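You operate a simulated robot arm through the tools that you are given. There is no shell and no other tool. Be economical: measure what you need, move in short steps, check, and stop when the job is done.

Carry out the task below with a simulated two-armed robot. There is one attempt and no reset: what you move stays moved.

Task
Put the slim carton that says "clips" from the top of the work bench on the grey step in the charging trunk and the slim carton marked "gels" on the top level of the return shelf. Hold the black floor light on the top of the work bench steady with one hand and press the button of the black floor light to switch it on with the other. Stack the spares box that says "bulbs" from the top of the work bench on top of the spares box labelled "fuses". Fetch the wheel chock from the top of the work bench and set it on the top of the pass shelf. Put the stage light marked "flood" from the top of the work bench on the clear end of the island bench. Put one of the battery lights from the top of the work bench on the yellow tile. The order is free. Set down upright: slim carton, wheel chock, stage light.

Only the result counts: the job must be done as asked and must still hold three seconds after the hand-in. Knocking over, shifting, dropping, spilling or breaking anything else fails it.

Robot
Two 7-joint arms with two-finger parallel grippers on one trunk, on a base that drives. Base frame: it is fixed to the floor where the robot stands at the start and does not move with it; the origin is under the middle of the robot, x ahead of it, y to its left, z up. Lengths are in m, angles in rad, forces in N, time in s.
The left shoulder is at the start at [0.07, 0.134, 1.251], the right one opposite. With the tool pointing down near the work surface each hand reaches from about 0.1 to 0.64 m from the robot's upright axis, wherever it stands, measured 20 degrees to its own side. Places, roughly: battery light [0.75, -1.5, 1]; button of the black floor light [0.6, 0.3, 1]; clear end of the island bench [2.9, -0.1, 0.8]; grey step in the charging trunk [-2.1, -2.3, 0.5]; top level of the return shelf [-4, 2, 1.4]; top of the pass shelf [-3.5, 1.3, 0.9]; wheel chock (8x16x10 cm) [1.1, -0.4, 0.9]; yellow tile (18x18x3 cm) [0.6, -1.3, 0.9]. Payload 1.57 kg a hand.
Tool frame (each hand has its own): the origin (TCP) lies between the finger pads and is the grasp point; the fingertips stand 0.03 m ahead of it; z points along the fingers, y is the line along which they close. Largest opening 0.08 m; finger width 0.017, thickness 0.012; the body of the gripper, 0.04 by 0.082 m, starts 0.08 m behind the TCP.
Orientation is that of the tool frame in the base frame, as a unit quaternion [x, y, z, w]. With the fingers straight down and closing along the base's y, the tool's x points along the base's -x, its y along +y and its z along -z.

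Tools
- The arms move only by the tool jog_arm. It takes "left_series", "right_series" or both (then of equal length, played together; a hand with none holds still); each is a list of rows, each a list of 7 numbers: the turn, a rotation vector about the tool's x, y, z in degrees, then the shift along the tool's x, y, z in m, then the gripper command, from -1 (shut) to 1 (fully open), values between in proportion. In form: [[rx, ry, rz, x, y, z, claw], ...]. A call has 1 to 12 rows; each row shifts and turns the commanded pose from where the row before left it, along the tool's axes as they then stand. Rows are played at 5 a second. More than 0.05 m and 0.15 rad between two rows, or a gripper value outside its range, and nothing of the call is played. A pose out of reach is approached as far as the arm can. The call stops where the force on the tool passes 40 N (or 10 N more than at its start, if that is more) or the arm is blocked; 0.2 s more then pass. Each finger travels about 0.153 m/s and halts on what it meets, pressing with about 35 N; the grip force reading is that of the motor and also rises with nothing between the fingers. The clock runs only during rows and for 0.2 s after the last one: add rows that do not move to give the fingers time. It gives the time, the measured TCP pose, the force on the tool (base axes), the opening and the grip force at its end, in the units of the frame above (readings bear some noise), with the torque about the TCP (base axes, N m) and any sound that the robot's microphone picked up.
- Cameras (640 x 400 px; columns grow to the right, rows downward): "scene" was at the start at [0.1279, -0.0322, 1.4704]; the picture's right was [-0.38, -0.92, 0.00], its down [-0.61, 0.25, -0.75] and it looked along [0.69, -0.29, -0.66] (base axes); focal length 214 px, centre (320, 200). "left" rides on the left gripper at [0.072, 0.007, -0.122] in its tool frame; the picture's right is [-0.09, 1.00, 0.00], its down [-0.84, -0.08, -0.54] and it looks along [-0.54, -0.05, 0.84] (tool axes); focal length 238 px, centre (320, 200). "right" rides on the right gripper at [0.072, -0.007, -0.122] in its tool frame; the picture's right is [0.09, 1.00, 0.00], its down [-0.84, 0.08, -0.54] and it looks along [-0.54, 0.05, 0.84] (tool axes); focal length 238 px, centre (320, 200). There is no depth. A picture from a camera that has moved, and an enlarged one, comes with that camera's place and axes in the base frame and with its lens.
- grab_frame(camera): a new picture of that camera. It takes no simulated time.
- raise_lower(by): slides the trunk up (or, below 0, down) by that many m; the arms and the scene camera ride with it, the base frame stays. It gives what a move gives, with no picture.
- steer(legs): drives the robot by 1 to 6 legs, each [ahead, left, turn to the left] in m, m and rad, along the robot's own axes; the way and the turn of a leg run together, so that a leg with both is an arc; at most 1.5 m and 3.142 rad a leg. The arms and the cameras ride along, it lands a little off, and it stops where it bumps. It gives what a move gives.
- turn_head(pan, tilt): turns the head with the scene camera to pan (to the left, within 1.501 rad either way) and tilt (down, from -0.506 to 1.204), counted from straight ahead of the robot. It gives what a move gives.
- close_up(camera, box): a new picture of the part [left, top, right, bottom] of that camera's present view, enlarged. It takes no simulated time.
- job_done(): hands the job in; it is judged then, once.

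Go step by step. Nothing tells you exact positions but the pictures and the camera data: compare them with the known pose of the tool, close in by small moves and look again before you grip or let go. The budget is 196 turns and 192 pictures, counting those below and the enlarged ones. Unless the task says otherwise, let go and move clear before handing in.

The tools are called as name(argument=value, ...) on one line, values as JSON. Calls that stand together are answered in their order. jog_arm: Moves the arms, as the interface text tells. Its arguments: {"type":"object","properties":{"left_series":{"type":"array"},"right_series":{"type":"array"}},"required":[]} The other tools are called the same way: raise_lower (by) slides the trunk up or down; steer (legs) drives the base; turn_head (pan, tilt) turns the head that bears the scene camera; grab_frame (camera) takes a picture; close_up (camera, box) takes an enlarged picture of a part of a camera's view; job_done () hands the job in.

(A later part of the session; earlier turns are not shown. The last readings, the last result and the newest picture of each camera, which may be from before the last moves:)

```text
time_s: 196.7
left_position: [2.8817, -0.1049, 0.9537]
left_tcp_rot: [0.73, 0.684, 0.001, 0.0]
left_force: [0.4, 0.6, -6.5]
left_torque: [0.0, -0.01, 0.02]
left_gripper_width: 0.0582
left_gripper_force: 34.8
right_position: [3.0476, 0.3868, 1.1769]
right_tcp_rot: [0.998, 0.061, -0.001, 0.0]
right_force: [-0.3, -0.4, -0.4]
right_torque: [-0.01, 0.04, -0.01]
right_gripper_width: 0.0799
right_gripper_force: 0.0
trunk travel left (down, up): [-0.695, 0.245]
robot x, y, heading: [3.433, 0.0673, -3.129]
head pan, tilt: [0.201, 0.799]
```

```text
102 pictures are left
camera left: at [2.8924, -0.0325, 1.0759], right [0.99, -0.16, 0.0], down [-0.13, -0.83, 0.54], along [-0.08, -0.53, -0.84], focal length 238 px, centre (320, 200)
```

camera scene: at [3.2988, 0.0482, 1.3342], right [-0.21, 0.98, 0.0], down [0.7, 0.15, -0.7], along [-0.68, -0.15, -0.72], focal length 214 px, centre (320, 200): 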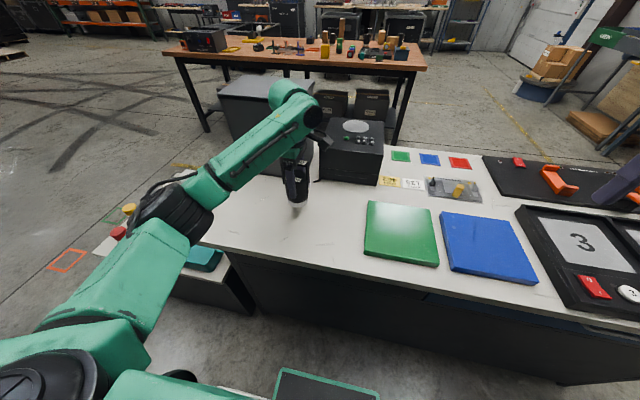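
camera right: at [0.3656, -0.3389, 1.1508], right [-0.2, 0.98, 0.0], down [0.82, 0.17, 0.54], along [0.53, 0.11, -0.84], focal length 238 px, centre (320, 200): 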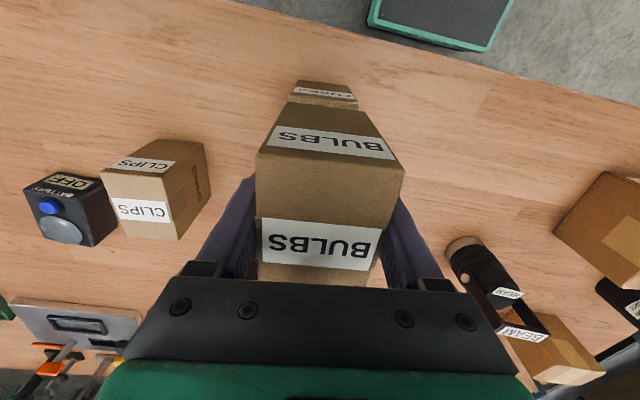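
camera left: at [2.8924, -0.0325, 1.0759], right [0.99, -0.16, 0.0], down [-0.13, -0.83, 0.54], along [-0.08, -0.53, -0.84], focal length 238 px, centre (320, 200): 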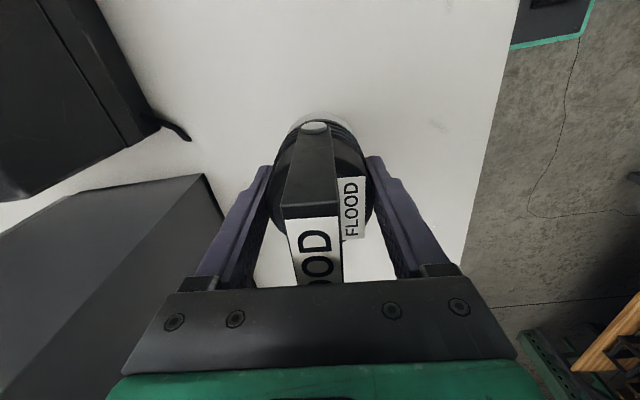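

Clear all round. Lower to near contact.

jog_arm(left_series=[[0, 0, 0, 0, 0, 0.02, -1], [0, 0, 0, 0, 0, 0.02, -1], [0, 0, 0, 0, 0, 0.015, -1], [0, 0, 0, 0, 0, 0.005, -1], [0, 0, 0, 0, 0, 0, -1]])

close_up(camera="scene", box=[240, 140, 360, 230])

```text
time_s: 197.9
left_position: [2.8842, -0.1022, 0.8991]
left_tcp_rot: [0.729, 0.684, -0.003, -0.003]
left_force: [-2.7, -0.8, 35.8]
left_torque: [-0.17, -1.03, -0.05]
left_gripper_width: 0.0585
left_gripper_force: 35.2
right_position: [3.0531, 0.3881, 1.1771]
right_tcp_rot: [0.998, 0.061, -0.003, 0.0]
right_force: [0.1, -0.1, 0.4]
right_torque: [-0.04, -0.01, 0.0]
right_gripper_width: 0.0798
right_gripper_force: 0.0
trunk travel left (down, up): [-0.695, 0.245]
robot x, y, heading: [3.4277, 0.0656, -3.133]
head pan, tilt: [0.201, 0.799]
```

```text
4.44 times, centred on (300, 185) of scene
camera zoom: at [3.305, 0.0506, 1.3352], right [-0.21, 0.98, 0.0], down [0.7, 0.15, -0.7], along [-0.69, -0.15, -0.71], focal length 953 px, centre (409, 267)
```

zoom: 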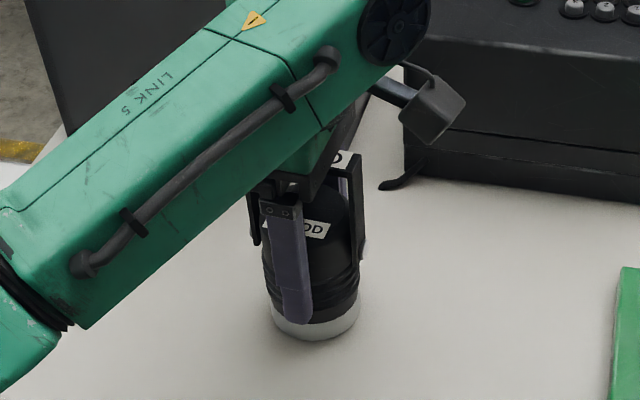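

Contact with the island top. Ease up 5 mm and read.

jog_arm(left_series=[[0, 0, 0, 0, 0, -0.004, -1], [0, 0, 0, 0, 0, -0.001, -1], [0, 0, 0, 0, 0, 0, -1]])

```text
time_s: 198.7
left_position: [2.8833, -0.1027, 0.8989]
left_tcp_rot: [0.731, 0.683, 0.0, 0.001]
left_force: [0.1, 4.5, 8.8]
left_torque: [0.06, 0.31, -0.06]
left_gripper_width: 0.0582
left_gripper_force: 34.7
right_position: [3.0496, 0.3874, 1.1765]
right_tcp_rot: [0.998, 0.061, -0.002, 0.0]
right_force: [-0.2, -0.3, -0.6]
right_torque: [-0.04, 0.01, 0.0]
right_gripper_width: 0.0801
right_gripper_force: 0.0
trunk travel left (down, up): [-0.695, 0.245]
robot x, y, heading: [3.4293, 0.0653, -3.137]
head pan, tilt: [0.201, 0.799]
```

Light contact remains (≈9 N). Release and rise straight up.

jog_arm(left_series=[[0, 0, 0, 0, 0, 0, 0.6], [0, 0, 0, 0, 0, 0, 1], [0, 0, 0, 0, 0, 0, 1], [0, 0, 0, 0, 0, -0.015, 1], [0, 0, 0, 0, 0, -0.03, 1], [0, 0, 0, 0, 0, -0.04, 1], [0, 0, 0, 0, 0, -0.04, 1], [0, 0, 0, 0, 0, -0.04, 1], [0, 0, 0, 0, 0, -0.04, 1], [0, 0, 0, 0, 0, -0.04, 1], [0, 0, 0, 0, 0, 0, 1]])

grab_frame(camera="left")

grab_frame(camera="scene")

```text
time_s: 201.1
left_position: [2.8803, -0.1047, 1.1436]
left_tcp_rot: [0.73, 0.684, 0.001, 0.001]
left_force: [-0.6, 0.4, 0.3]
left_torque: [0.01, -0.04, 0.02]
left_gripper_width: 0.0804
left_gripper_force: 0.0
right_position: [3.0483, 0.385, 1.1752]
right_tcp_rot: [0.998, 0.061, -0.001, 0.0]
right_force: [-0.2, 0.5, -0.4]
right_torque: [0.03, 0.0, -0.02]
right_gripper_width: 0.0802
right_gripper_force: 0.0
trunk travel left (down, up): [-0.695, 0.245]
robot x, y, heading: [3.4311, 0.0683, -3.137]
head pan, tilt: [0.201, 0.799]
```

```text
100 pictures are left
camera left: at [2.8926, -0.0324, 1.266], right [0.99, -0.16, 0.0], down [-0.13, -0.83, 0.54], along [-0.08, -0.53, -0.84], focal length 238 px, centre (320, 200)
```

left: 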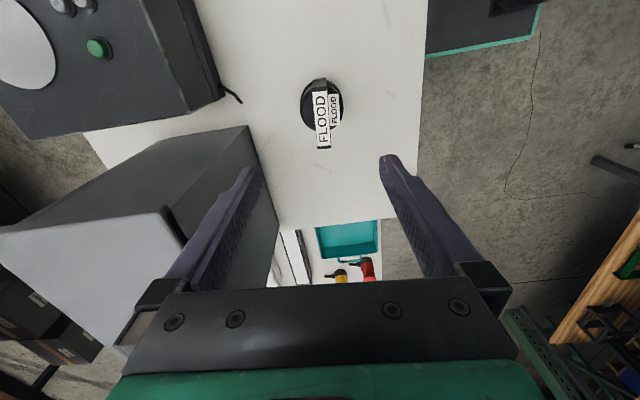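

```text
99 pictures are left
camera scene: at [3.299, 0.0481, 1.3343], right [-0.21, 0.98, 0.0], down [0.7, 0.15, -0.7], along [-0.68, -0.15, -0.72], focal length 214 px, centre (320, 200)
```

scene: 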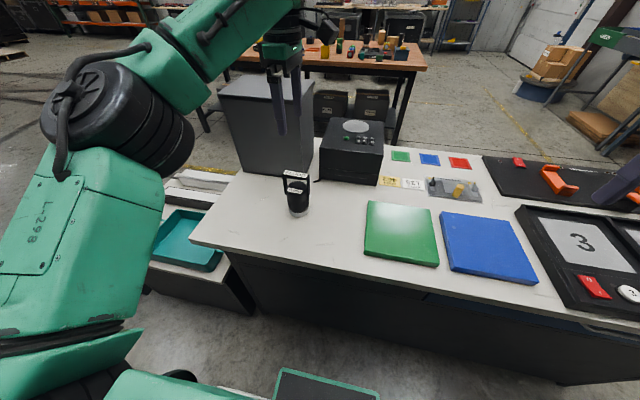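

Flood stands upright on the island. Now I retreat and go around the north side, restoring the left hand's orientation on the way.

steer(legs=[[-0.22, 0, 0]])

jog_arm(left_series=[[0, 0, 8, 0, 0, 0, 1], [0, 0, 8, 0, 0, 0, 1], [0, 0, 8, 0, 0, 0, 1], [0, 0, 8, 0, 0, 0, 1], [0, 0, 8, 0, 0, 0, 1], [0, 0, 8, 0, 0, 0, 1], [0, 0, 8, 0, 0, 0, 1], [0, 0, 8, 0, 0, 0, 1], [0, 0, 8, 0, 0, 0, 1], [0, 0, 8, 0, 0, 0, 1], [0, 0, 6, 0, 0, 0, 1]])

turn_head(pan=-1.1, tilt=0.45)

grab_frame(camera="scene")

```text
time_s: 202.8
left_position: [3.099, -0.1032, 1.1439]
left_tcp_rot: [0.73, 0.683, 0.002, 0.001]
left_force: [0.0, -0.8, 0.2]
left_torque: [-0.03, -0.04, -0.02]
left_gripper_width: 0.08
left_gripper_force: 0.1
right_position: [3.2677, 0.3885, 1.1754]
right_tcp_rot: [0.998, 0.06, -0.001, 0.0]
right_force: [-0.2, -0.3, 0.5]
right_torque: [-0.01, -0.02, -0.01]
right_gripper_width: 0.08
right_gripper_force: 0.1
trunk travel left (down, up): [-0.695, 0.245]
robot x, y, heading: [3.6469, 0.0694, -3.133]
head pan, tilt: [0.201, 0.799]
```

```text
time_s: 205.2
left_position: [3.101, -0.1017, 1.1429]
left_tcp_rot: [1.0, 0.001, 0.0, -0.001]
left_force: [-0.1, 1.0, -0.5]
left_torque: [0.0, 0.02, 0.0]
left_gripper_width: 0.08
left_gripper_force: 0.0
right_position: [3.2678, 0.3884, 1.1759]
right_tcp_rot: [0.998, 0.061, -0.001, 0.0]
right_force: [-1.1, 0.6, 0.5]
right_torque: [0.02, -0.02, -0.01]
right_gripper_width: 0.0798
right_gripper_force: 0.0
trunk travel left (down, up): [-0.695, 0.245]
robot x, y, heading: [3.6494, 0.0673, -3.133]
head pan, tilt: [0.201, 0.799]
```

```text
time_s: 206.7
left_position: [3.1002, -0.1025, 1.1437]
left_tcp_rot: [1.0, 0.002, 0.001, 0.0]
left_force: [0.5, 0.5, -0.5]
left_torque: [0.0, 0.02, 0.01]
left_gripper_width: 0.0799
left_gripper_force: 0.0
right_position: [3.2685, 0.3887, 1.1761]
right_tcp_rot: [0.998, 0.062, -0.001, 0.0]
right_force: [0.2, 0.1, -0.1]
right_torque: [-0.02, 0.02, 0.0]
right_gripper_width: 0.0798
right_gripper_force: 0.1
trunk travel left (down, up): [-0.695, 0.245]
robot x, y, heading: [3.6457, 0.0695, -3.133]
head pan, tilt: [-1.1, 0.45]
```

```text
98 pictures are left
camera scene: at [3.5558, 0.1488, 1.3647], right [0.89, 0.46, 0.0], down [0.2, -0.39, -0.9], along [-0.42, 0.8, -0.44], focal length 214 px, centre (320, 200)
```

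scene: 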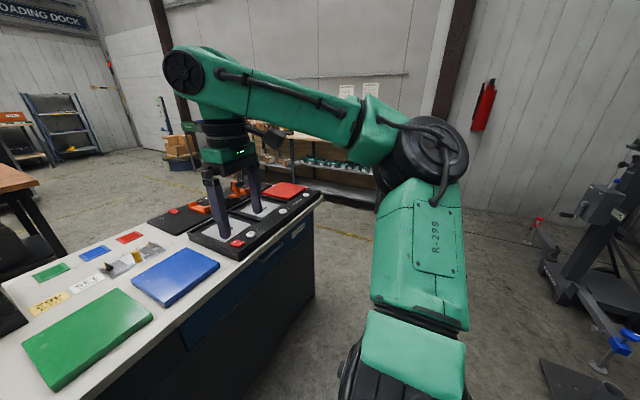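

The north passage (y 1.2–3.2) is free. Drive around to the left end of the work bench.

steer(legs=[[0, -1.3, 0], [0, -0.75, 0], [1.4, 0, 0], [1.4, 0, 0], [0.2, 0, 0], [0, 0, 1.565]])

turn_head(pan=0.0, tilt=0.6)

grab_frame(camera="scene")

```text
time_s: 235.0
left_position: [0.7837, 1.5486, 1.1427]
left_tcp_rot: [0.715, 0.699, 0.001, -0.001]
left_force: [0.5, 0.7, 0.6]
left_torque: [-0.01, 0.01, 0.0]
left_gripper_width: 0.0802
left_gripper_force: 0.1
right_position: [0.298, 1.7284, 1.1757]
right_tcp_rot: [0.673, 0.74, 0.0, 0.001]
right_force: [-0.9, 0.5, 0.1]
right_torque: [0.01, 0.0, -0.02]
right_gripper_width: 0.08
right_gripper_force: 0.0
trunk travel left (down, up): [-0.695, 0.245]
robot x, y, heading: [0.6279, 2.1003, -1.591]
head pan, tilt: [-1.1, 0.45]
```

```text
time_s: 236.3
left_position: [0.7826, 1.5479, 1.1423]
left_tcp_rot: [0.715, 0.699, 0.0, 0.0]
left_force: [0.7, 0.5, 0.2]
left_torque: [-0.02, 0.01, -0.02]
left_gripper_width: 0.0802
left_gripper_force: 0.1
right_position: [0.2971, 1.7283, 1.175]
right_tcp_rot: [0.673, 0.74, -0.001, 0.001]
right_force: [0.2, -0.5, -0.9]
right_torque: [0.01, -0.02, 0.01]
right_gripper_width: 0.08
right_gripper_force: 0.0
trunk travel left (down, up): [-0.695, 0.245]
robot x, y, heading: [0.6287, 2.0969, -1.585]
head pan, tilt: [0.0, 0.6]
```

```text
97 pictures are left
camera scene: at [0.6261, 1.9616, 1.3512], right [-1.0, 0.02, 0.0], down [0.01, 0.56, -0.83], along [-0.02, -0.82, -0.56], focal length 214 px, centre (320, 200)
```

scene: 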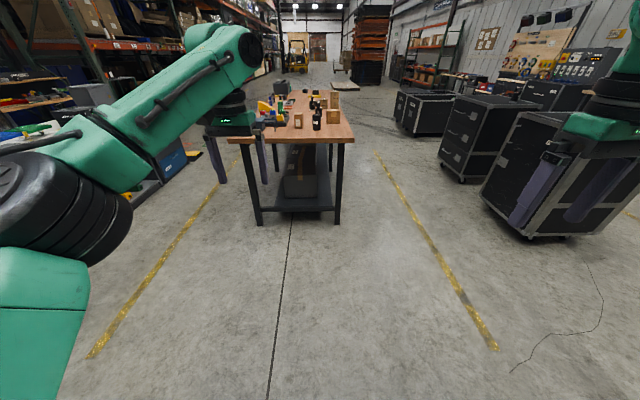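

I'm facing the bench's left end. Zoom to read the rear carton's label.

close_up(camera="scene", box=[220, 75, 370, 160])

```text
4.27 times, centred on (295, 118) of scene
camera zoom: at [0.6261, 1.9616, 1.3512], right [-1.0, 0.02, 0.0], down [0.01, 0.56, -0.83], along [-0.02, -0.82, -0.56], focal length 915 px, centre (427, 552)
```

zoom: 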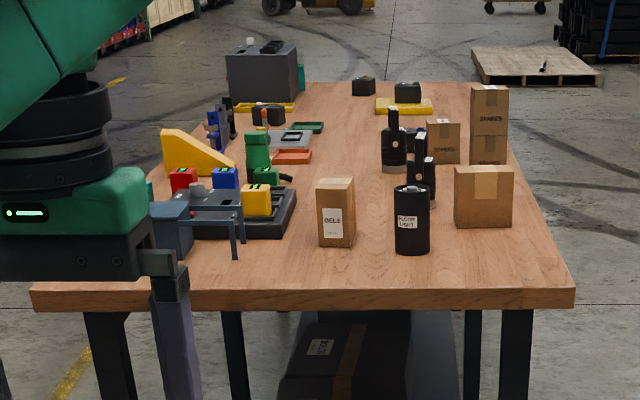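

Label "GELS" confirmed on the carton at ≈[0.775, 0.19]. I drive up to the bench end for the floor light.

steer(legs=[[1.28, 0, 0.014]])

turn_head(pan=0.0, tilt=0.95)

grab_frame(camera="scene")

grab_frame(camera="left")

```text
time_s: 242.9
left_position: [0.7759, 0.2529, 1.1448]
left_tcp_rot: [0.711, 0.703, 0.001, -0.001]
left_force: [-0.2, 0.1, 0.6]
left_torque: [0.0, 0.03, -0.03]
left_gripper_width: 0.08
left_gripper_force: 0.1
right_position: [0.2877, 0.4277, 1.1765]
right_tcp_rot: [0.668, 0.744, -0.002, 0.002]
right_force: [0.1, 0.4, -0.3]
right_torque: [-0.02, -0.01, 0.02]
right_gripper_width: 0.0798
right_gripper_force: 0.0
trunk travel left (down, up): [-0.695, 0.245]
robot x, y, heading: [0.6153, 0.8047, -1.575]
head pan, tilt: [0.0, 0.6]
```

```text
time_s: 243.7
left_position: [0.776, 0.2536, 1.1427]
left_tcp_rot: [0.71, 0.704, 0.001, -0.001]
left_force: [-0.4, 0.4, 0.2]
left_torque: [0.01, -0.02, 0.01]
left_gripper_width: 0.0799
left_gripper_force: 0.1
right_position: [0.2872, 0.4271, 1.1766]
right_tcp_rot: [0.668, 0.744, -0.001, 0.001]
right_force: [0.4, 0.0, 0.2]
right_torque: [0.0, -0.01, 0.0]
right_gripper_width: 0.0799
right_gripper_force: 0.0
trunk travel left (down, up): [-0.695, 0.245]
robot x, y, heading: [0.6115, 0.8039, -1.574]
head pan, tilt: [0.0, 0.949]
```

```text
95 pictures are left
camera scene: at [0.613, 0.6803, 1.3228], right [-1.0, 0.0, 0.0], down [0.0, 0.81, -0.58], along [0.0, -0.58, -0.81], focal length 214 px, centre (320, 200)
```

scene: 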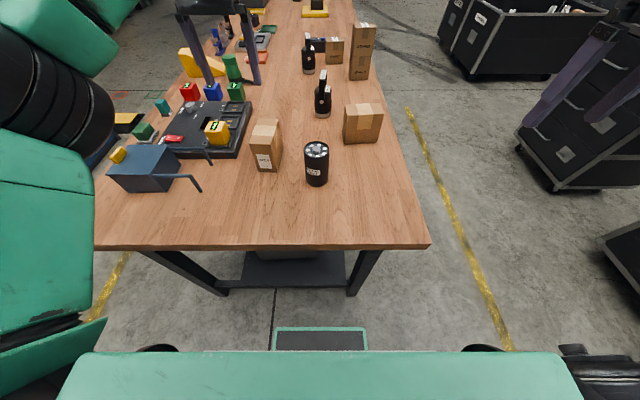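

```text
94 pictures are left
camera left: at [0.7837, 0.3259, 1.2658], right [0.99, -0.1, 0.0], down [-0.09, -0.84, 0.54], along [-0.06, -0.54, -0.84], focal length 238 px, centre (320, 200)
```

left: 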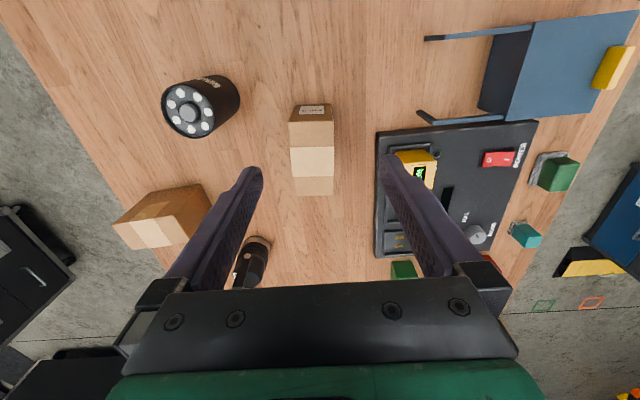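

close_up(camera="scene", box=[240, 100, 400, 200])

close_up(camera="left", box=[140, 60, 360, 210])

```text
4.00 times, centred on (320, 150) of scene
camera zoom: at [0.613, 0.6803, 1.3228], right [-1.0, 0.0, 0.0], down [0.0, 0.81, -0.58], along [0.0, -0.58, -0.81], focal length 858 px, centre (320, 400)
```

zoom: 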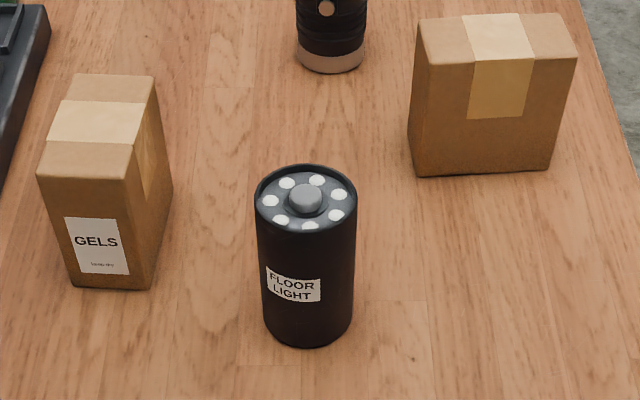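

```text
2.67 times, centred on (250, 135) of left
camera zoom: at [0.7837, 0.3259, 1.2658], right [0.99, -0.1, 0.0], down [-0.09, -0.84, 0.54], along [-0.06, -0.54, -0.84], focal length 636 px, centre (507, 373)
```

zoom: 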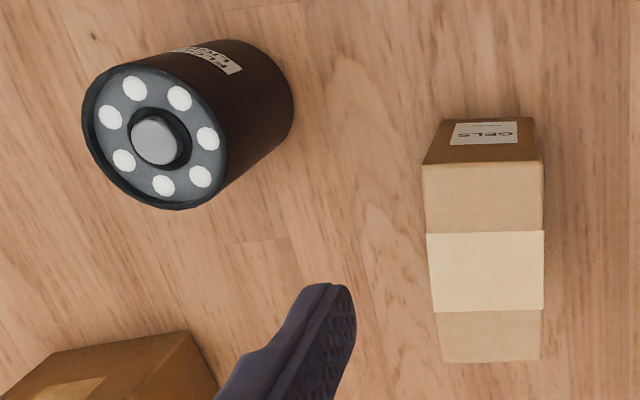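

Floor light: axis ≈[0.622, 0.272], Ø 0.063, body top ≈0.963, button ≈0.975. I'll hold it with the left hand from the +x side at a 45° pitch and press with the right. First orient the left hand.

jog_arm(left_series=[[0, 0, 8.4, 0, 0, 0, 1], [0, 0, 8.4, 0, 0, 0, 1], [0, 0, 8.4, 0, 0, 0, 1], [0, 0, 8.3, 0, 0, 0, 1], [0, 0, 8.3, 0, 0, 0, 1], [0, 0, 8.2, 0, 0, 0, 1], [0, -7.5, 0, 0, 0, 0, 1], [0, -7.5, 0, 0, 0, 0, 1], [0, -7.5, 0, 0, 0, 0, 1], [0, -7.5, 0, 0, 0, 0, 1], [0, -7.5, 0, 0, 0, 0, 1], [0, -7.5, 0, 0, 0, 0, 1]])

grab_frame(camera="scene")

grab_frame(camera="left")

```text
time_s: 246.3
left_position: [0.7769, 0.2541, 1.143]
left_tcp_rot: [0.869, 0.312, -0.361, 0.129]
left_force: [0.6, 0.4, -0.6]
left_torque: [-0.01, 0.02, 0.04]
left_gripper_width: 0.0799
left_gripper_force: 0.1
right_position: [0.2892, 0.429, 1.1764]
right_tcp_rot: [0.668, 0.744, -0.002, -0.001]
right_force: [-0.6, -0.3, 0.2]
right_torque: [-0.03, -0.01, 0.01]
right_gripper_width: 0.0798
right_gripper_force: 0.2
trunk travel left (down, up): [-0.695, 0.245]
robot x, y, heading: [0.6158, 0.8035, -1.581]
head pan, tilt: [0.0, 0.949]
```

```text
91 pictures are left
camera scene: at [0.614, 0.6808, 1.3229], right [-1.0, 0.0, 0.0], down [0.0, 0.81, -0.58], along [0.0, -0.58, -0.81], focal length 214 px, centre (320, 200)
```

scene: 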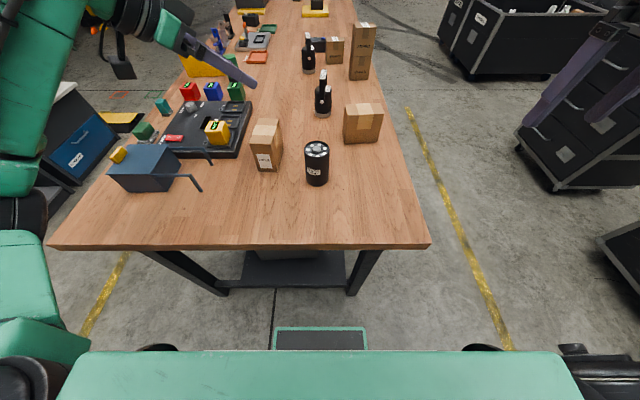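

```text
90 pictures are left
camera left: at [0.8874, 0.3369, 1.1791], right [0.58, -0.81, 0.06], down [-0.21, -0.07, 0.98], along [-0.79, -0.58, -0.21], focal length 238 px, centre (320, 200)
```

left: 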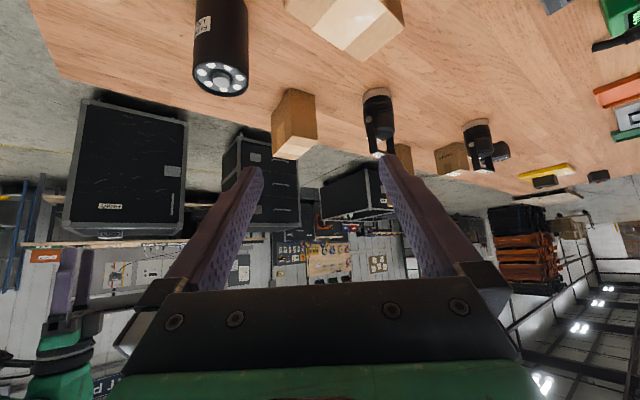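

Orientation as planned. Move to the pre-grasp point behind and above the light.

jog_arm(left_series=[[0, 0, 0, -0.0054, -0.0373, 0.0055, 1], [0, 0, 0, -0.0054, -0.0373, 0.0055, 1], [0, 0, 0, -0.0054, -0.0373, 0.0055, 1], [0, 0, 0, 0.0253, 0, 0.0252, 1], [0, 0, 0, 0.0253, 0, 0.0252, 1], [0, 0, 0, 0.0253, 0, 0.0252, 1], [0, 0, 0, 0.0253, 0, 0.0252, 1], [0, 0, 0, 0, 0, 0, 1]])

grab_frame(camera="scene")

grab_frame(camera="left")

```text
time_s: 248.1
left_position: [0.6861, 0.3255, 0.9983]
left_tcp_rot: [0.87, 0.312, -0.361, 0.129]
left_force: [0.4, 0.1, 0.9]
left_torque: [0.02, 0.0, 0.01]
left_gripper_width: 0.08
left_gripper_force: 0.1
right_position: [0.2882, 0.4279, 1.175]
right_tcp_rot: [0.667, 0.745, -0.001, 0.0]
right_force: [0.4, 0.7, -0.4]
right_torque: [-0.01, 0.0, 0.0]
right_gripper_width: 0.0798
right_gripper_force: 0.0
trunk travel left (down, up): [-0.695, 0.245]
robot x, y, heading: [0.6144, 0.8008, -1.577]
head pan, tilt: [0.0, 0.949]
```

```text
89 pictures are left
camera scene: at [0.6128, 0.6805, 1.3228], right [-1.0, 0.0, 0.0], down [0.0, 0.81, -0.58], along [0.0, -0.58, -0.81], focal length 214 px, centre (320, 200)
```

scene: 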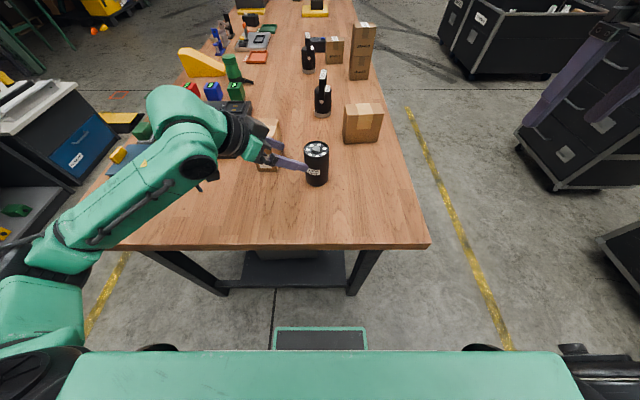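

```text
88 pictures are left
camera left: at [0.7975, 0.4089, 1.0354], right [0.58, -0.81, 0.06], down [-0.21, -0.07, 0.97], along [-0.79, -0.58, -0.21], focal length 238 px, centre (320, 200)
```

left: 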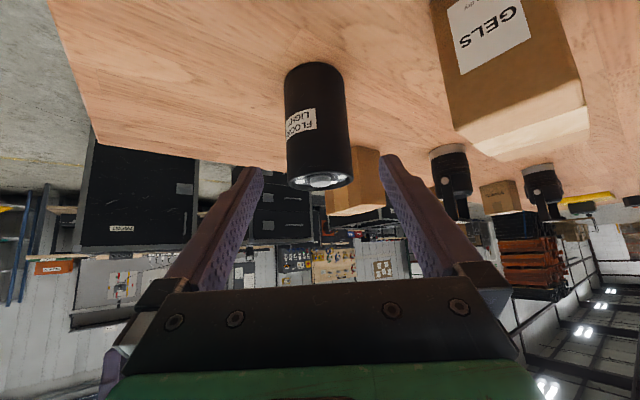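

The light is centred between the fingers. Advance 8 cm along the tool axis, then check.

jog_arm(left_series=[[0, 0, 0, 0, 0, 0.03, 1], [0, 0, 0, 0, 0, 0.03, 1], [0, 0, 0, 0, 0, 0.025, 1], [0, 0, 0, 0, 0, 0, 1]])

grab_frame(camera="left")

close_up(camera="scene", box=[200, 100, 360, 200])

```text
time_s: 249.1
left_position: [0.6402, 0.2872, 0.9405]
left_tcp_rot: [0.87, 0.312, -0.361, 0.128]
left_force: [-0.6, 0.5, -0.3]
left_torque: [-0.01, 0.01, -0.01]
left_gripper_width: 0.0799
left_gripper_force: 0.0
right_position: [0.2869, 0.4289, 1.1759]
right_tcp_rot: [0.668, 0.744, 0.0, 0.0]
right_force: [0.0, -0.1, 0.3]
right_torque: [0.01, -0.03, -0.01]
right_gripper_width: 0.0801
right_gripper_force: 0.1
trunk travel left (down, up): [-0.695, 0.245]
robot x, y, heading: [0.61, 0.8046, -1.575]
head pan, tilt: [0.0, 0.949]
```

```text
87 pictures are left
camera left: at [0.7509, 0.37, 0.9761], right [0.58, -0.81, 0.06], down [-0.21, -0.07, 0.97], along [-0.79, -0.58, -0.21], focal length 238 px, centre (320, 200)
```

left: 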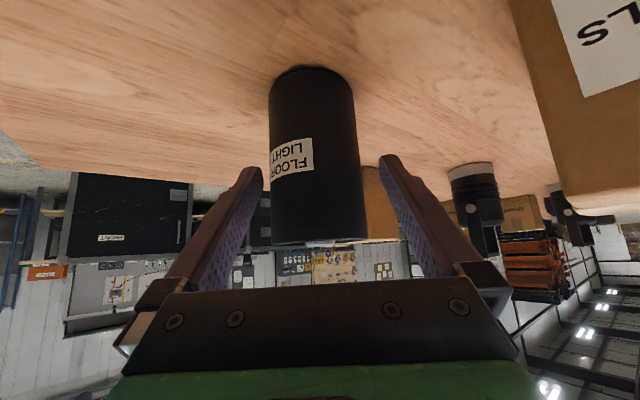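

```text
4.00 times, centred on (280, 150) of scene
camera zoom: at [0.6133, 0.6806, 1.3228], right [-1.0, 0.0, 0.0], down [0.0, 0.81, -0.58], along [0.0, -0.58, -0.81], focal length 858 px, centre (480, 400)
```

zoom: 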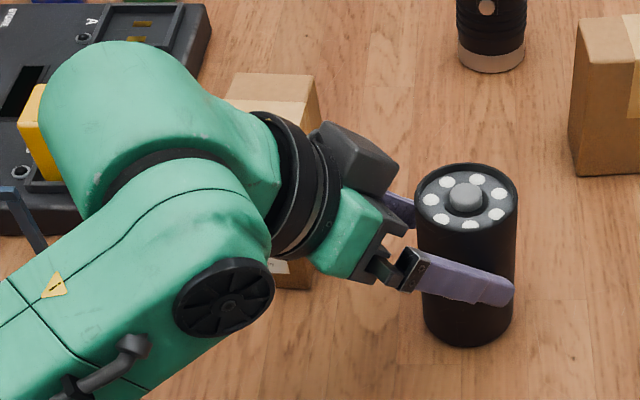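

Advance 2 cm more, then close on the body.

jog_arm(left_series=[[0, 0, 0, 0, 0, 0.01, 1], [0, 0, 0, 0, 0, 0.01, 1], [0, 0, 0, 0, 0, 0, 1], [0, 0, 0, 0, 0, 0, 0.75], [0, 0, 0, 0, 0, 0, 0.65], [0, 0, 0, 0, 0, 0, -1], [0, 0, 0, 0, 0, 0, -1], [0, 0, 0, 0, 0, 0, -1]])

grab_frame(camera="left")

close_up(camera="scene", box=[200, 100, 360, 200])

```text
time_s: 250.9
left_position: [0.6302, 0.2789, 0.9255]
left_tcp_rot: [0.87, 0.312, -0.36, 0.128]
left_force: [0.2, 0.1, -0.3]
left_torque: [-0.1, -0.12, 0.03]
left_gripper_width: 0.0628
left_gripper_force: 34.8
right_position: [0.2883, 0.4282, 1.1763]
right_tcp_rot: [0.668, 0.744, -0.001, 0.001]
right_force: [1.0, 0.4, 0.8]
right_torque: [0.03, 0.0, -0.02]
right_gripper_width: 0.0799
right_gripper_force: 0.1
trunk travel left (down, up): [-0.695, 0.245]
robot x, y, heading: [0.6164, 0.8057, -1.574]
head pan, tilt: [0.0, 0.949]
```

```text
85 pictures are left
camera left: at [0.7405, 0.3613, 0.9618], right [0.58, -0.81, 0.06], down [-0.21, -0.07, 0.97], along [-0.79, -0.58, -0.21], focal length 238 px, centre (320, 200)
```

left: 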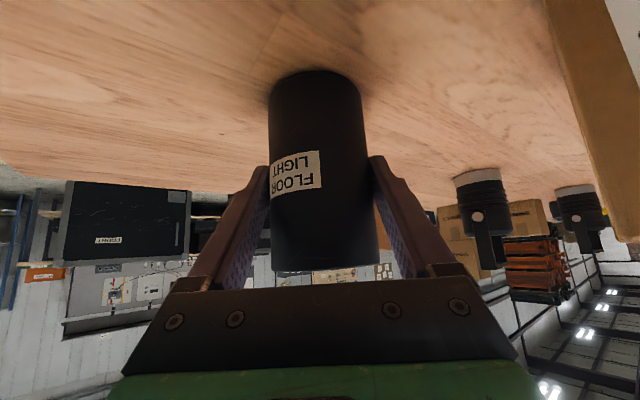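

```text
4.00 times, centred on (280, 150) of scene
camera zoom: at [0.6131, 0.6806, 1.3228], right [-1.0, 0.0, 0.0], down [0.0, 0.81, -0.58], along [0.0, -0.58, -0.81], focal length 858 px, centre (480, 400)
```

zoom: 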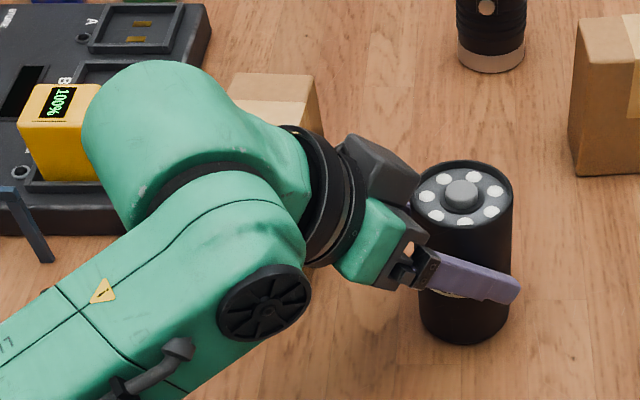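

The light is firmly held (0.063). Now bring the right hand, closed, above the button at ≈[0.624, 0.277].

jog_arm(right_series=[[0, 0, 0, -0.0233, 0.0397, 0, -1], [0, 0, 0, -0.0233, 0.0397, 0, -1], [0, 0, 0, -0.0233, 0.0397, 0, -1], [0, 0, 0, -0.0233, 0.0397, 0, -1], [0, 0, 0, -0.0233, 0.0397, 0, -1], [0, 0, 0, -0.0233, 0.0397, 0, -1], [0, 0, 0, 0, 0, 0, -1]])

grab_frame(camera="scene")

grab_frame(camera="right")

```text
time_s: 252.5
left_position: [0.63, 0.2781, 0.9258]
left_tcp_rot: [0.87, 0.312, -0.359, 0.128]
left_force: [1.4, 2.3, 0.3]
left_torque: [0.0, -0.19, 0.06]
left_gripper_width: 0.0628
left_gripper_force: 34.7
right_position: [0.4963, 0.3561, 1.1523]
right_tcp_rot: [0.669, 0.743, 0.0, 0.002]
right_force: [0.5, -0.7, 0.0]
right_torque: [0.01, -0.05, 0.01]
right_gripper_width: 0.0
right_gripper_force: 21.0
right hand out of reach, approached as far as the arm can: row 5, 6
trunk travel left (down, up): [-0.695, 0.245]
robot x, y, heading: [0.613, 0.8062, -1.57]
head pan, tilt: [0.0, 0.949]
```

```text
83 pictures are left
camera scene: at [0.6133, 0.681, 1.3229], right [-1.0, 0.0, 0.0], down [0.0, 0.81, -0.58], along [0.0, -0.58, -0.81], focal length 214 px, centre (320, 200)
```

scene: 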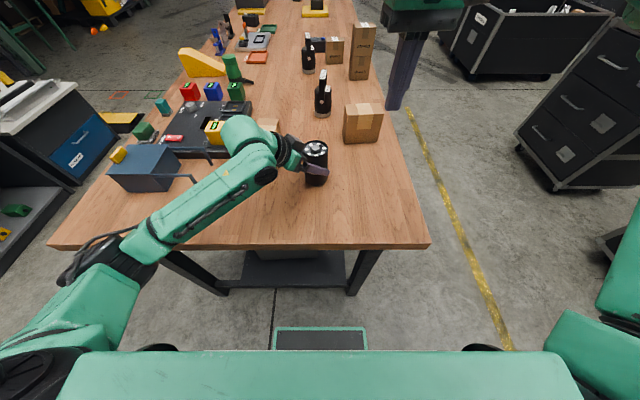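

```text
82 pictures are left
camera right: at [0.4791, 0.4286, 1.2757], right [0.98, 0.2, 0.0], down [0.16, -0.82, 0.55], along [0.11, -0.53, -0.84], focal length 238 px, centre (320, 200)
```

right: 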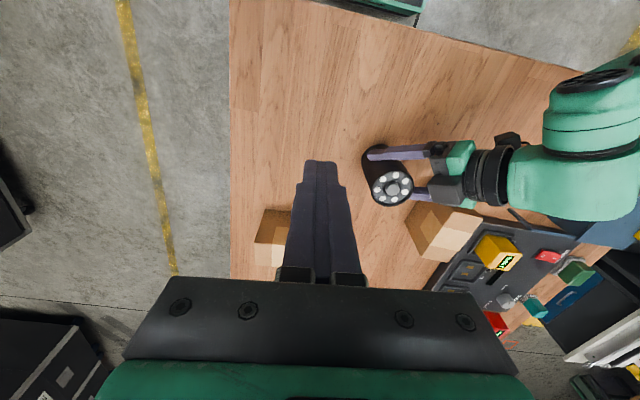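

The right hand hit a reach limit there; I'll yaw it inward and lower it a little, then continue.

jog_arm(right_series=[[0, 0, -8, 0, 0, 0.01, -1], [0, 0, -8, 0, 0, 0.01, -1], [0, 0, -8, 0, 0, 0.01, -1], [0, 0, -8, 0, 0, 0.01, -1], [0, 0, 0, 0, 0.03, 0, -1], [0, 0, 0, 0, 0.03, 0, -1], [0, 0, 0, 0, 0, 0, -1]])

grab_frame(camera="right")

```text
time_s: 254.1
left_position: [0.6294, 0.2786, 0.9263]
left_tcp_rot: [0.87, 0.312, -0.36, 0.128]
left_force: [0.0, 0.5, 0.5]
left_torque: [-0.1, -0.13, -0.01]
left_gripper_width: 0.0628
left_gripper_force: 34.6
right_position: [0.5399, 0.3924, 1.114]
right_tcp_rot: [0.438, 0.899, -0.001, 0.002]
right_force: [-0.3, -0.3, -0.1]
right_torque: [0.02, -0.02, -0.01]
right_gripper_width: 0.0
right_gripper_force: 20.8
trunk travel left (down, up): [-0.695, 0.245]
robot x, y, heading: [0.6155, 0.8057, -1.576]
head pan, tilt: [0.0, 0.949]
```

```text
81 pictures are left
camera right: at [0.4898, 0.4458, 1.2368], right [0.73, 0.69, 0.0], down [0.58, -0.61, 0.55], along [0.37, -0.4, -0.84], focal length 238 px, centre (320, 200)
```

right: 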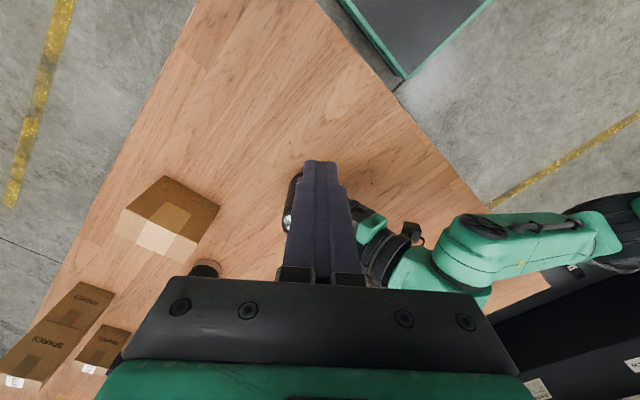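

Works. Now slide forward over the button.

jog_arm(right_series=[[0, 0, 0, -0.035, -0.001, 0, -1], [0, 0, 0, -0.036, -0.001, 0, -1], [0, 0, 0, -0.036, -0.001, 0, -1], [0, 0, 0, -0.035, -0.001, 0, -1], [0, 0, 0, 0, 0, 0, -1]])

grab_frame(camera="right")

close_up(camera="scene", box=[200, 80, 400, 200])

```text
time_s: 255.3
left_position: [0.6304, 0.2783, 0.9266]
left_tcp_rot: [0.869, 0.312, -0.361, 0.129]
left_force: [1.2, -0.4, 0.1]
left_torque: [-0.14, -0.19, 0.01]
left_gripper_width: 0.0626
left_gripper_force: 35.2
right_position: [0.5419, 0.392, 1.1133]
right_tcp_rot: [0.438, 0.899, -0.001, 0.002]
right_force: [0.3, -0.3, -0.6]
right_torque: [-0.02, 0.04, -0.01]
right_gripper_width: 0.0
right_gripper_force: 21.5
right hand out of reach, approached as far as the arm can: row 1, 2, 3, 4
trunk travel left (down, up): [-0.695, 0.245]
robot x, y, heading: [0.6138, 0.8026, -1.578]
head pan, tilt: [0.0, 0.949]
```

```text
80 pictures are left
camera right: at [0.4899, 0.4456, 1.2369], right [0.73, 0.69, 0.0], down [0.58, -0.61, 0.55], along [0.37, -0.4, -0.84], focal length 238 px, centre (320, 200)
```

right: 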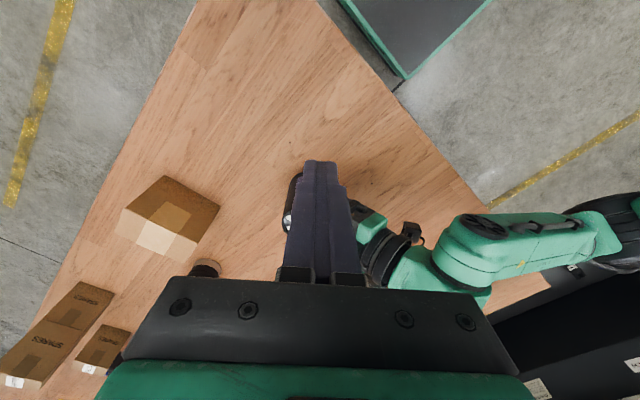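

```text
3.20 times, centred on (300, 140) of scene
camera zoom: at [0.6132, 0.6804, 1.3228], right [-1.0, 0.0, 0.0], down [0.0, 0.81, -0.58], along [0.0, -0.58, -0.81], focal length 686 px, centre (384, 392)
```

zoom: 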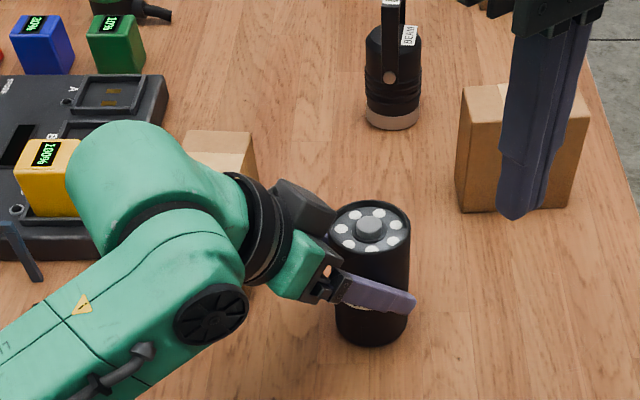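

Stuck in that posture. I'll undo the yaw, come lower in this free spot, and try approaching again.

jog_arm(right_series=[[0, 0, 7, 0, -0.01, 0.01, -1], [0, 0, 7, 0, -0.01, 0.01, -1], [0, 0, 7, 0, -0.01, 0.01, -1], [0, 0, 7, 0, -0.01, 0.01, -1], [0, 0, 5, 0, 0, 0.01, -1], [0, 0, 0, -0.03, 0, 0, -1], [0, 0, 0, -0.03, 0, 0, -1], [0, 0, 0, 0, 0, 0, -1]])

grab_frame(camera="scene")

```text
time_s: 257.1
left_position: [0.6296, 0.2773, 0.9253]
left_tcp_rot: [0.87, 0.311, -0.361, 0.128]
left_force: [-1.5, -1.8, 0.1]
left_torque: [-0.23, -0.11, -0.01]
left_gripper_width: 0.0626
left_gripper_force: 35.0
right_position: [0.5031, 0.3194, 1.0609]
right_tcp_rot: [0.674, 0.738, -0.001, 0.0]
right_force: [-0.6, 0.5, 0.4]
right_torque: [-0.01, -0.02, -0.01]
right_gripper_width: 0.0
right_gripper_force: 21.3
right hand out of reach, approached as far as the arm can: row 7
trunk travel left (down, up): [-0.695, 0.245]
robot x, y, heading: [0.6162, 0.8034, -1.577]
head pan, tilt: [0.0, 0.949]
```

```text
78 pictures are left
camera scene: at [0.6131, 0.6802, 1.3228], right [-1.0, 0.01, 0.0], down [0.0, 0.81, -0.58], along [0.0, -0.58, -0.81], focal length 214 px, centre (320, 200)
```

scene: 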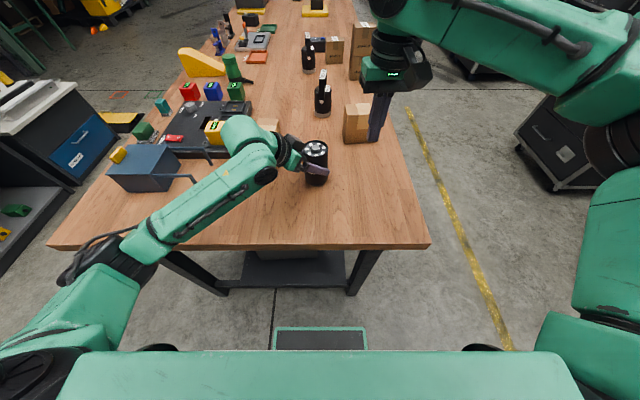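

Straight-down reach is short by ~10 cm in this direction, so I'll pitch the right hand forward 40° to gain reach and press with the closed fingertips.

jog_arm(right_series=[[0, -8, 0, 0, 0, 0, -1], [0, -8, 0, 0, 0, 0, -1], [0, -8, 0, 0, 0, 0, -1], [0, -8, 0, 0, 0, 0, -1], [0, -8, 0, 0, 0, 0, -1], [0, 0, 0, 0, 0.03, 0, -1], [0, 0, 0, 0, 0.03, 0, -1], [0, 0, 0, 0, 0.03, 0, -1], [0, 0, 0, 0, 0, 0, -1]])

close_up(camera="scene", box=[220, 80, 420, 200])

grab_frame(camera="right")

```text
time_s: 259.1
left_position: [0.6304, 0.2791, 0.9261]
left_tcp_rot: [0.87, 0.312, -0.359, 0.129]
left_force: [-0.2, -1.5, 1.3]
left_torque: [-0.22, -0.06, 0.01]
left_gripper_width: 0.0628
left_gripper_force: 34.9
right_position: [0.593, 0.3284, 1.0619]
right_tcp_rot: [0.633, 0.693, -0.232, 0.254]
right_force: [-0.8, 0.1, 0.4]
right_torque: [0.01, 0.0, 0.0]
right_gripper_width: 0.0
right_gripper_force: 20.9
trunk travel left (down, up): [-0.695, 0.245]
robot x, y, heading: [0.6095, 0.8039, -1.577]
head pan, tilt: [0.0, 0.949]
```

```text
3.20 times, centred on (320, 140) of scene
camera zoom: at [0.6128, 0.6805, 1.3228], right [-1.0, 0.0, 0.0], down [0.0, 0.81, -0.58], along [0.0, -0.58, -0.81], focal length 686 px, centre (320, 392)
```

zoom: 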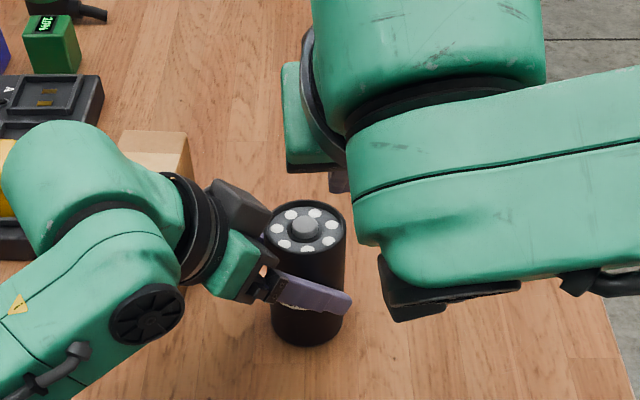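

```text
76 pictures are left
camera right: at [0.573, 0.4616, 1.11], right [0.99, 0.16, -0.06], down [0.1, -0.28, 0.95], along [0.14, -0.95, -0.29], focal length 238 px, centre (320, 200)
```

right: 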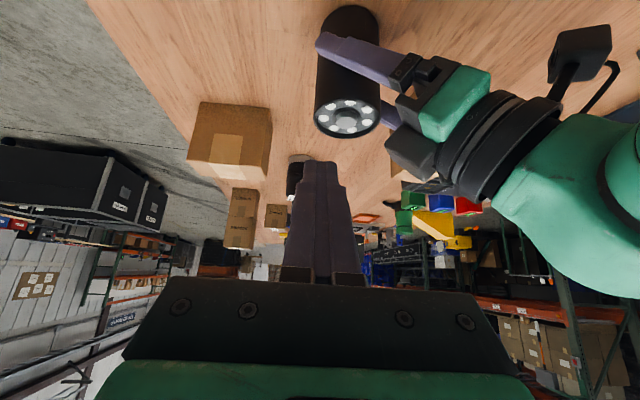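

The view shows the button at ≈[0.624, 0.271]. Move the fingertip to ~1.5 cm above it.

jog_arm(right_series=[[0, 0, 0, -0.003, 0.013, 0.0315, -1], [0, 0, 0, -0.003, 0.013, 0.0315, -1], [0, 0, 0, 0, 0, 0, -1]])

close_up(camera="right", box=[240, 40, 440, 200])

close_up(camera="scene", box=[270, 120, 370, 200])

```text
time_s: 259.9
left_position: [0.6296, 0.2794, 0.9254]
left_tcp_rot: [0.87, 0.312, -0.36, 0.128]
left_force: [0.5, -0.1, 1.3]
left_torque: [-0.2, -0.14, 0.02]
left_gripper_width: 0.0627
left_gripper_force: 34.8
right_position: [0.5981, 0.3216, 1.0542]
right_tcp_rot: [0.634, 0.694, -0.231, 0.253]
right_force: [-0.6, -0.5, -0.9]
right_torque: [-0.02, -0.03, 0.01]
right_gripper_width: 0.0003
right_gripper_force: 21.6
right hand out of reach, approached as far as the arm can: row 1, 2
trunk travel left (down, up): [-0.695, 0.245]
robot x, y, heading: [0.61, 0.8029, -1.577]
head pan, tilt: [0.0, 0.949]
```

```text
2.50 times, centred on (340, 120) of right
camera zoom: at [0.5782, 0.4546, 1.1024], right [0.99, 0.16, -0.06], down [0.1, -0.28, 0.95], along [0.14, -0.95, -0.29], focal length 596 px, centre (270, 400)
```

zoom: 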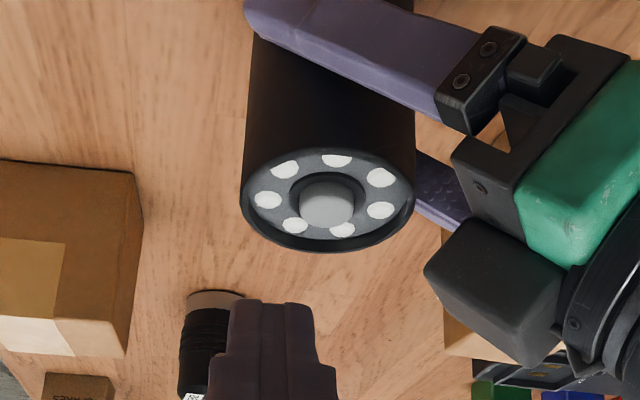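

```text
5.00 times, centred on (320, 160) of scene
camera zoom: at [0.6132, 0.6805, 1.3228], right [-1.0, 0.0, 0.0], down [0.0, 0.81, -0.58], along [0.0, -0.58, -0.81], focal length 1072 px, centre (320, 400)
```

zoom: 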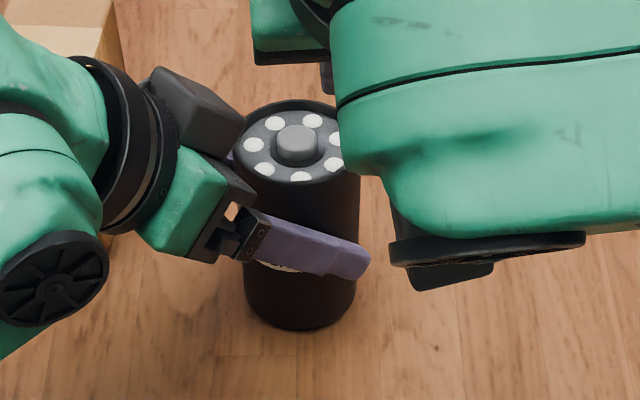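

This pose is joint-limited. Better to let go, shift the base so that the light lies to the right-front, and repeat. Withdraw both hands first.

jog_arm(right_series=[[0, 0, 0, 0, -0.03, -0.03, -1], [0, 0, 0, 0, -0.03, -0.03, -1], [0, 0, 0, 0, -0.03, -0.03, -1], [0, 8, 0, 0, -0.02, 0, -1], [0, 8, 0, 0, -0.02, 0, -1], [0, 8, 0, 0, -0.02, 0, -1], [0, 8, 0, 0, 0, 0, -1], [0, 8, 0, 0, 0, 0, -1]])

jog_arm(left_series=[[0, 0, 0, 0, 0, 0, 0.7], [0, 0, 0, 0, 0, 0, 1], [0, 0, 0, 0, 0, 0, 1], [0, 0, 0, 0, 0, -0.02, 1], [0, 0, 0, 0, 0, -0.03, 1], [0, 0, 0, 0, 0, -0.03, 1], [0, 0, 0, 0, 0, -0.03, 1], [0, 0, 0, 0, 0, -0.03, 1], [0, 0, 0, 0, 0, 0, 1]])

grab_frame(camera="scene")

```text
time_s: 261.7
left_position: [0.629, 0.2776, 0.926]
left_tcp_rot: [0.87, 0.313, -0.36, 0.129]
left_force: [-0.6, -0.4, -0.1]
left_torque: [-0.09, -0.02, -0.04]
left_gripper_width: 0.0627
left_gripper_force: 35.5
right_position: [0.4445, 0.3647, 1.1234]
right_tcp_rot: [0.674, 0.739, 0.0, -0.001]
right_force: [-0.5, -0.1, -1.3]
right_torque: [0.02, 0.0, 0.0]
right_gripper_width: 0.0
right_gripper_force: 21.2
trunk travel left (down, up): [-0.695, 0.245]
robot x, y, heading: [0.6122, 0.8036, -1.575]
head pan, tilt: [0.0, 0.949]
```

```text
time_s: 263.7
left_position: [0.7045, 0.3412, 1.0246]
left_tcp_rot: [0.87, 0.313, -0.36, 0.129]
left_force: [0.7, 0.1, 1.2]
left_torque: [0.0, 0.03, -0.01]
left_gripper_width: 0.08
left_gripper_force: 0.0
right_position: [0.4447, 0.3659, 1.1241]
right_tcp_rot: [0.674, 0.738, 0.0, 0.001]
right_force: [-1.2, -0.9, 0.2]
right_torque: [0.05, -0.02, 0.03]
right_gripper_width: 0.0
right_gripper_force: 21.3
trunk travel left (down, up): [-0.695, 0.245]
robot x, y, heading: [0.6152, 0.8054, -1.574]
head pan, tilt: [0.0, 0.949]
```

```text
73 pictures are left
camera scene: at [0.6128, 0.6799, 1.3227], right [-1.0, 0.0, 0.0], down [0.0, 0.81, -0.58], along [0.0, -0.58, -0.81], focal length 214 px, centre (320, 200)
```

scene: 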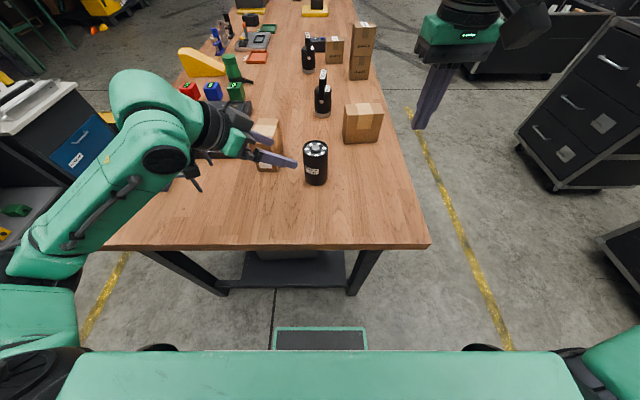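

Raise the left hand, then shift the base 16 cm to the left and 3 cm ahead.

jog_arm(left_series=[[0, 0, 0, -0.034, 0, -0.034, 1], [0, 0, 0, -0.034, 0, -0.034, 1], [0, 0, 0, 0, 0, 0, 1]])

steer(legs=[[0, 0.16, 0], [0.03, 0, 0]])

grab_frame(camera="scene")

```text
time_s: 264.5
left_position: [0.7058, 0.3409, 1.1203]
left_tcp_rot: [0.87, 0.312, -0.36, 0.128]
left_force: [0.0, -0.2, 0.3]
left_torque: [-0.01, 0.01, 0.0]
left_gripper_width: 0.0798
left_gripper_force: 0.1
right_position: [0.4447, 0.3652, 1.1247]
right_tcp_rot: [0.674, 0.739, 0.0, 0.001]
right_force: [0.0, 0.7, 0.3]
right_torque: [0.0, 0.02, -0.01]
right_gripper_width: 0.0001
right_gripper_force: 21.2
trunk travel left (down, up): [-0.695, 0.245]
robot x, y, heading: [0.6123, 0.8028, -1.576]
head pan, tilt: [0.0, 0.949]
```

```text
time_s: 266.3
left_position: [0.8655, 0.3166, 1.1219]
left_tcp_rot: [0.869, 0.312, -0.36, 0.132]
left_force: [0.4, 0.8, 0.4]
left_torque: [-0.03, 0.01, 0.01]
left_gripper_width: 0.0801
left_gripper_force: 0.1
right_position: [0.6035, 0.3401, 1.1249]
right_tcp_rot: [0.674, 0.739, -0.003, 0.003]
right_force: [0.8, 1.1, 1.1]
right_torque: [-0.05, 0.0, -0.01]
right_gripper_width: 0.0001
right_gripper_force: 21.3
trunk travel left (down, up): [-0.695, 0.245]
robot x, y, heading: [0.7765, 0.7748, -1.58]
head pan, tilt: [0.0, 0.949]
```

```text
72 pictures are left
camera scene: at [0.7724, 0.6555, 1.3234], right [-1.0, 0.0, 0.0], down [0.0, 0.81, -0.59], along [0.0, -0.59, -0.81], focal length 214 px, centre (320, 200)
```

scene: 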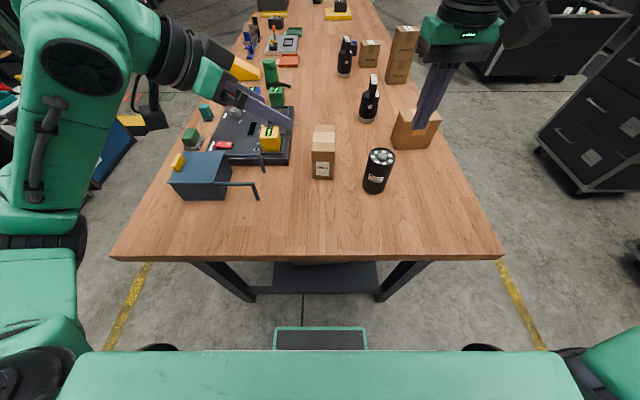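

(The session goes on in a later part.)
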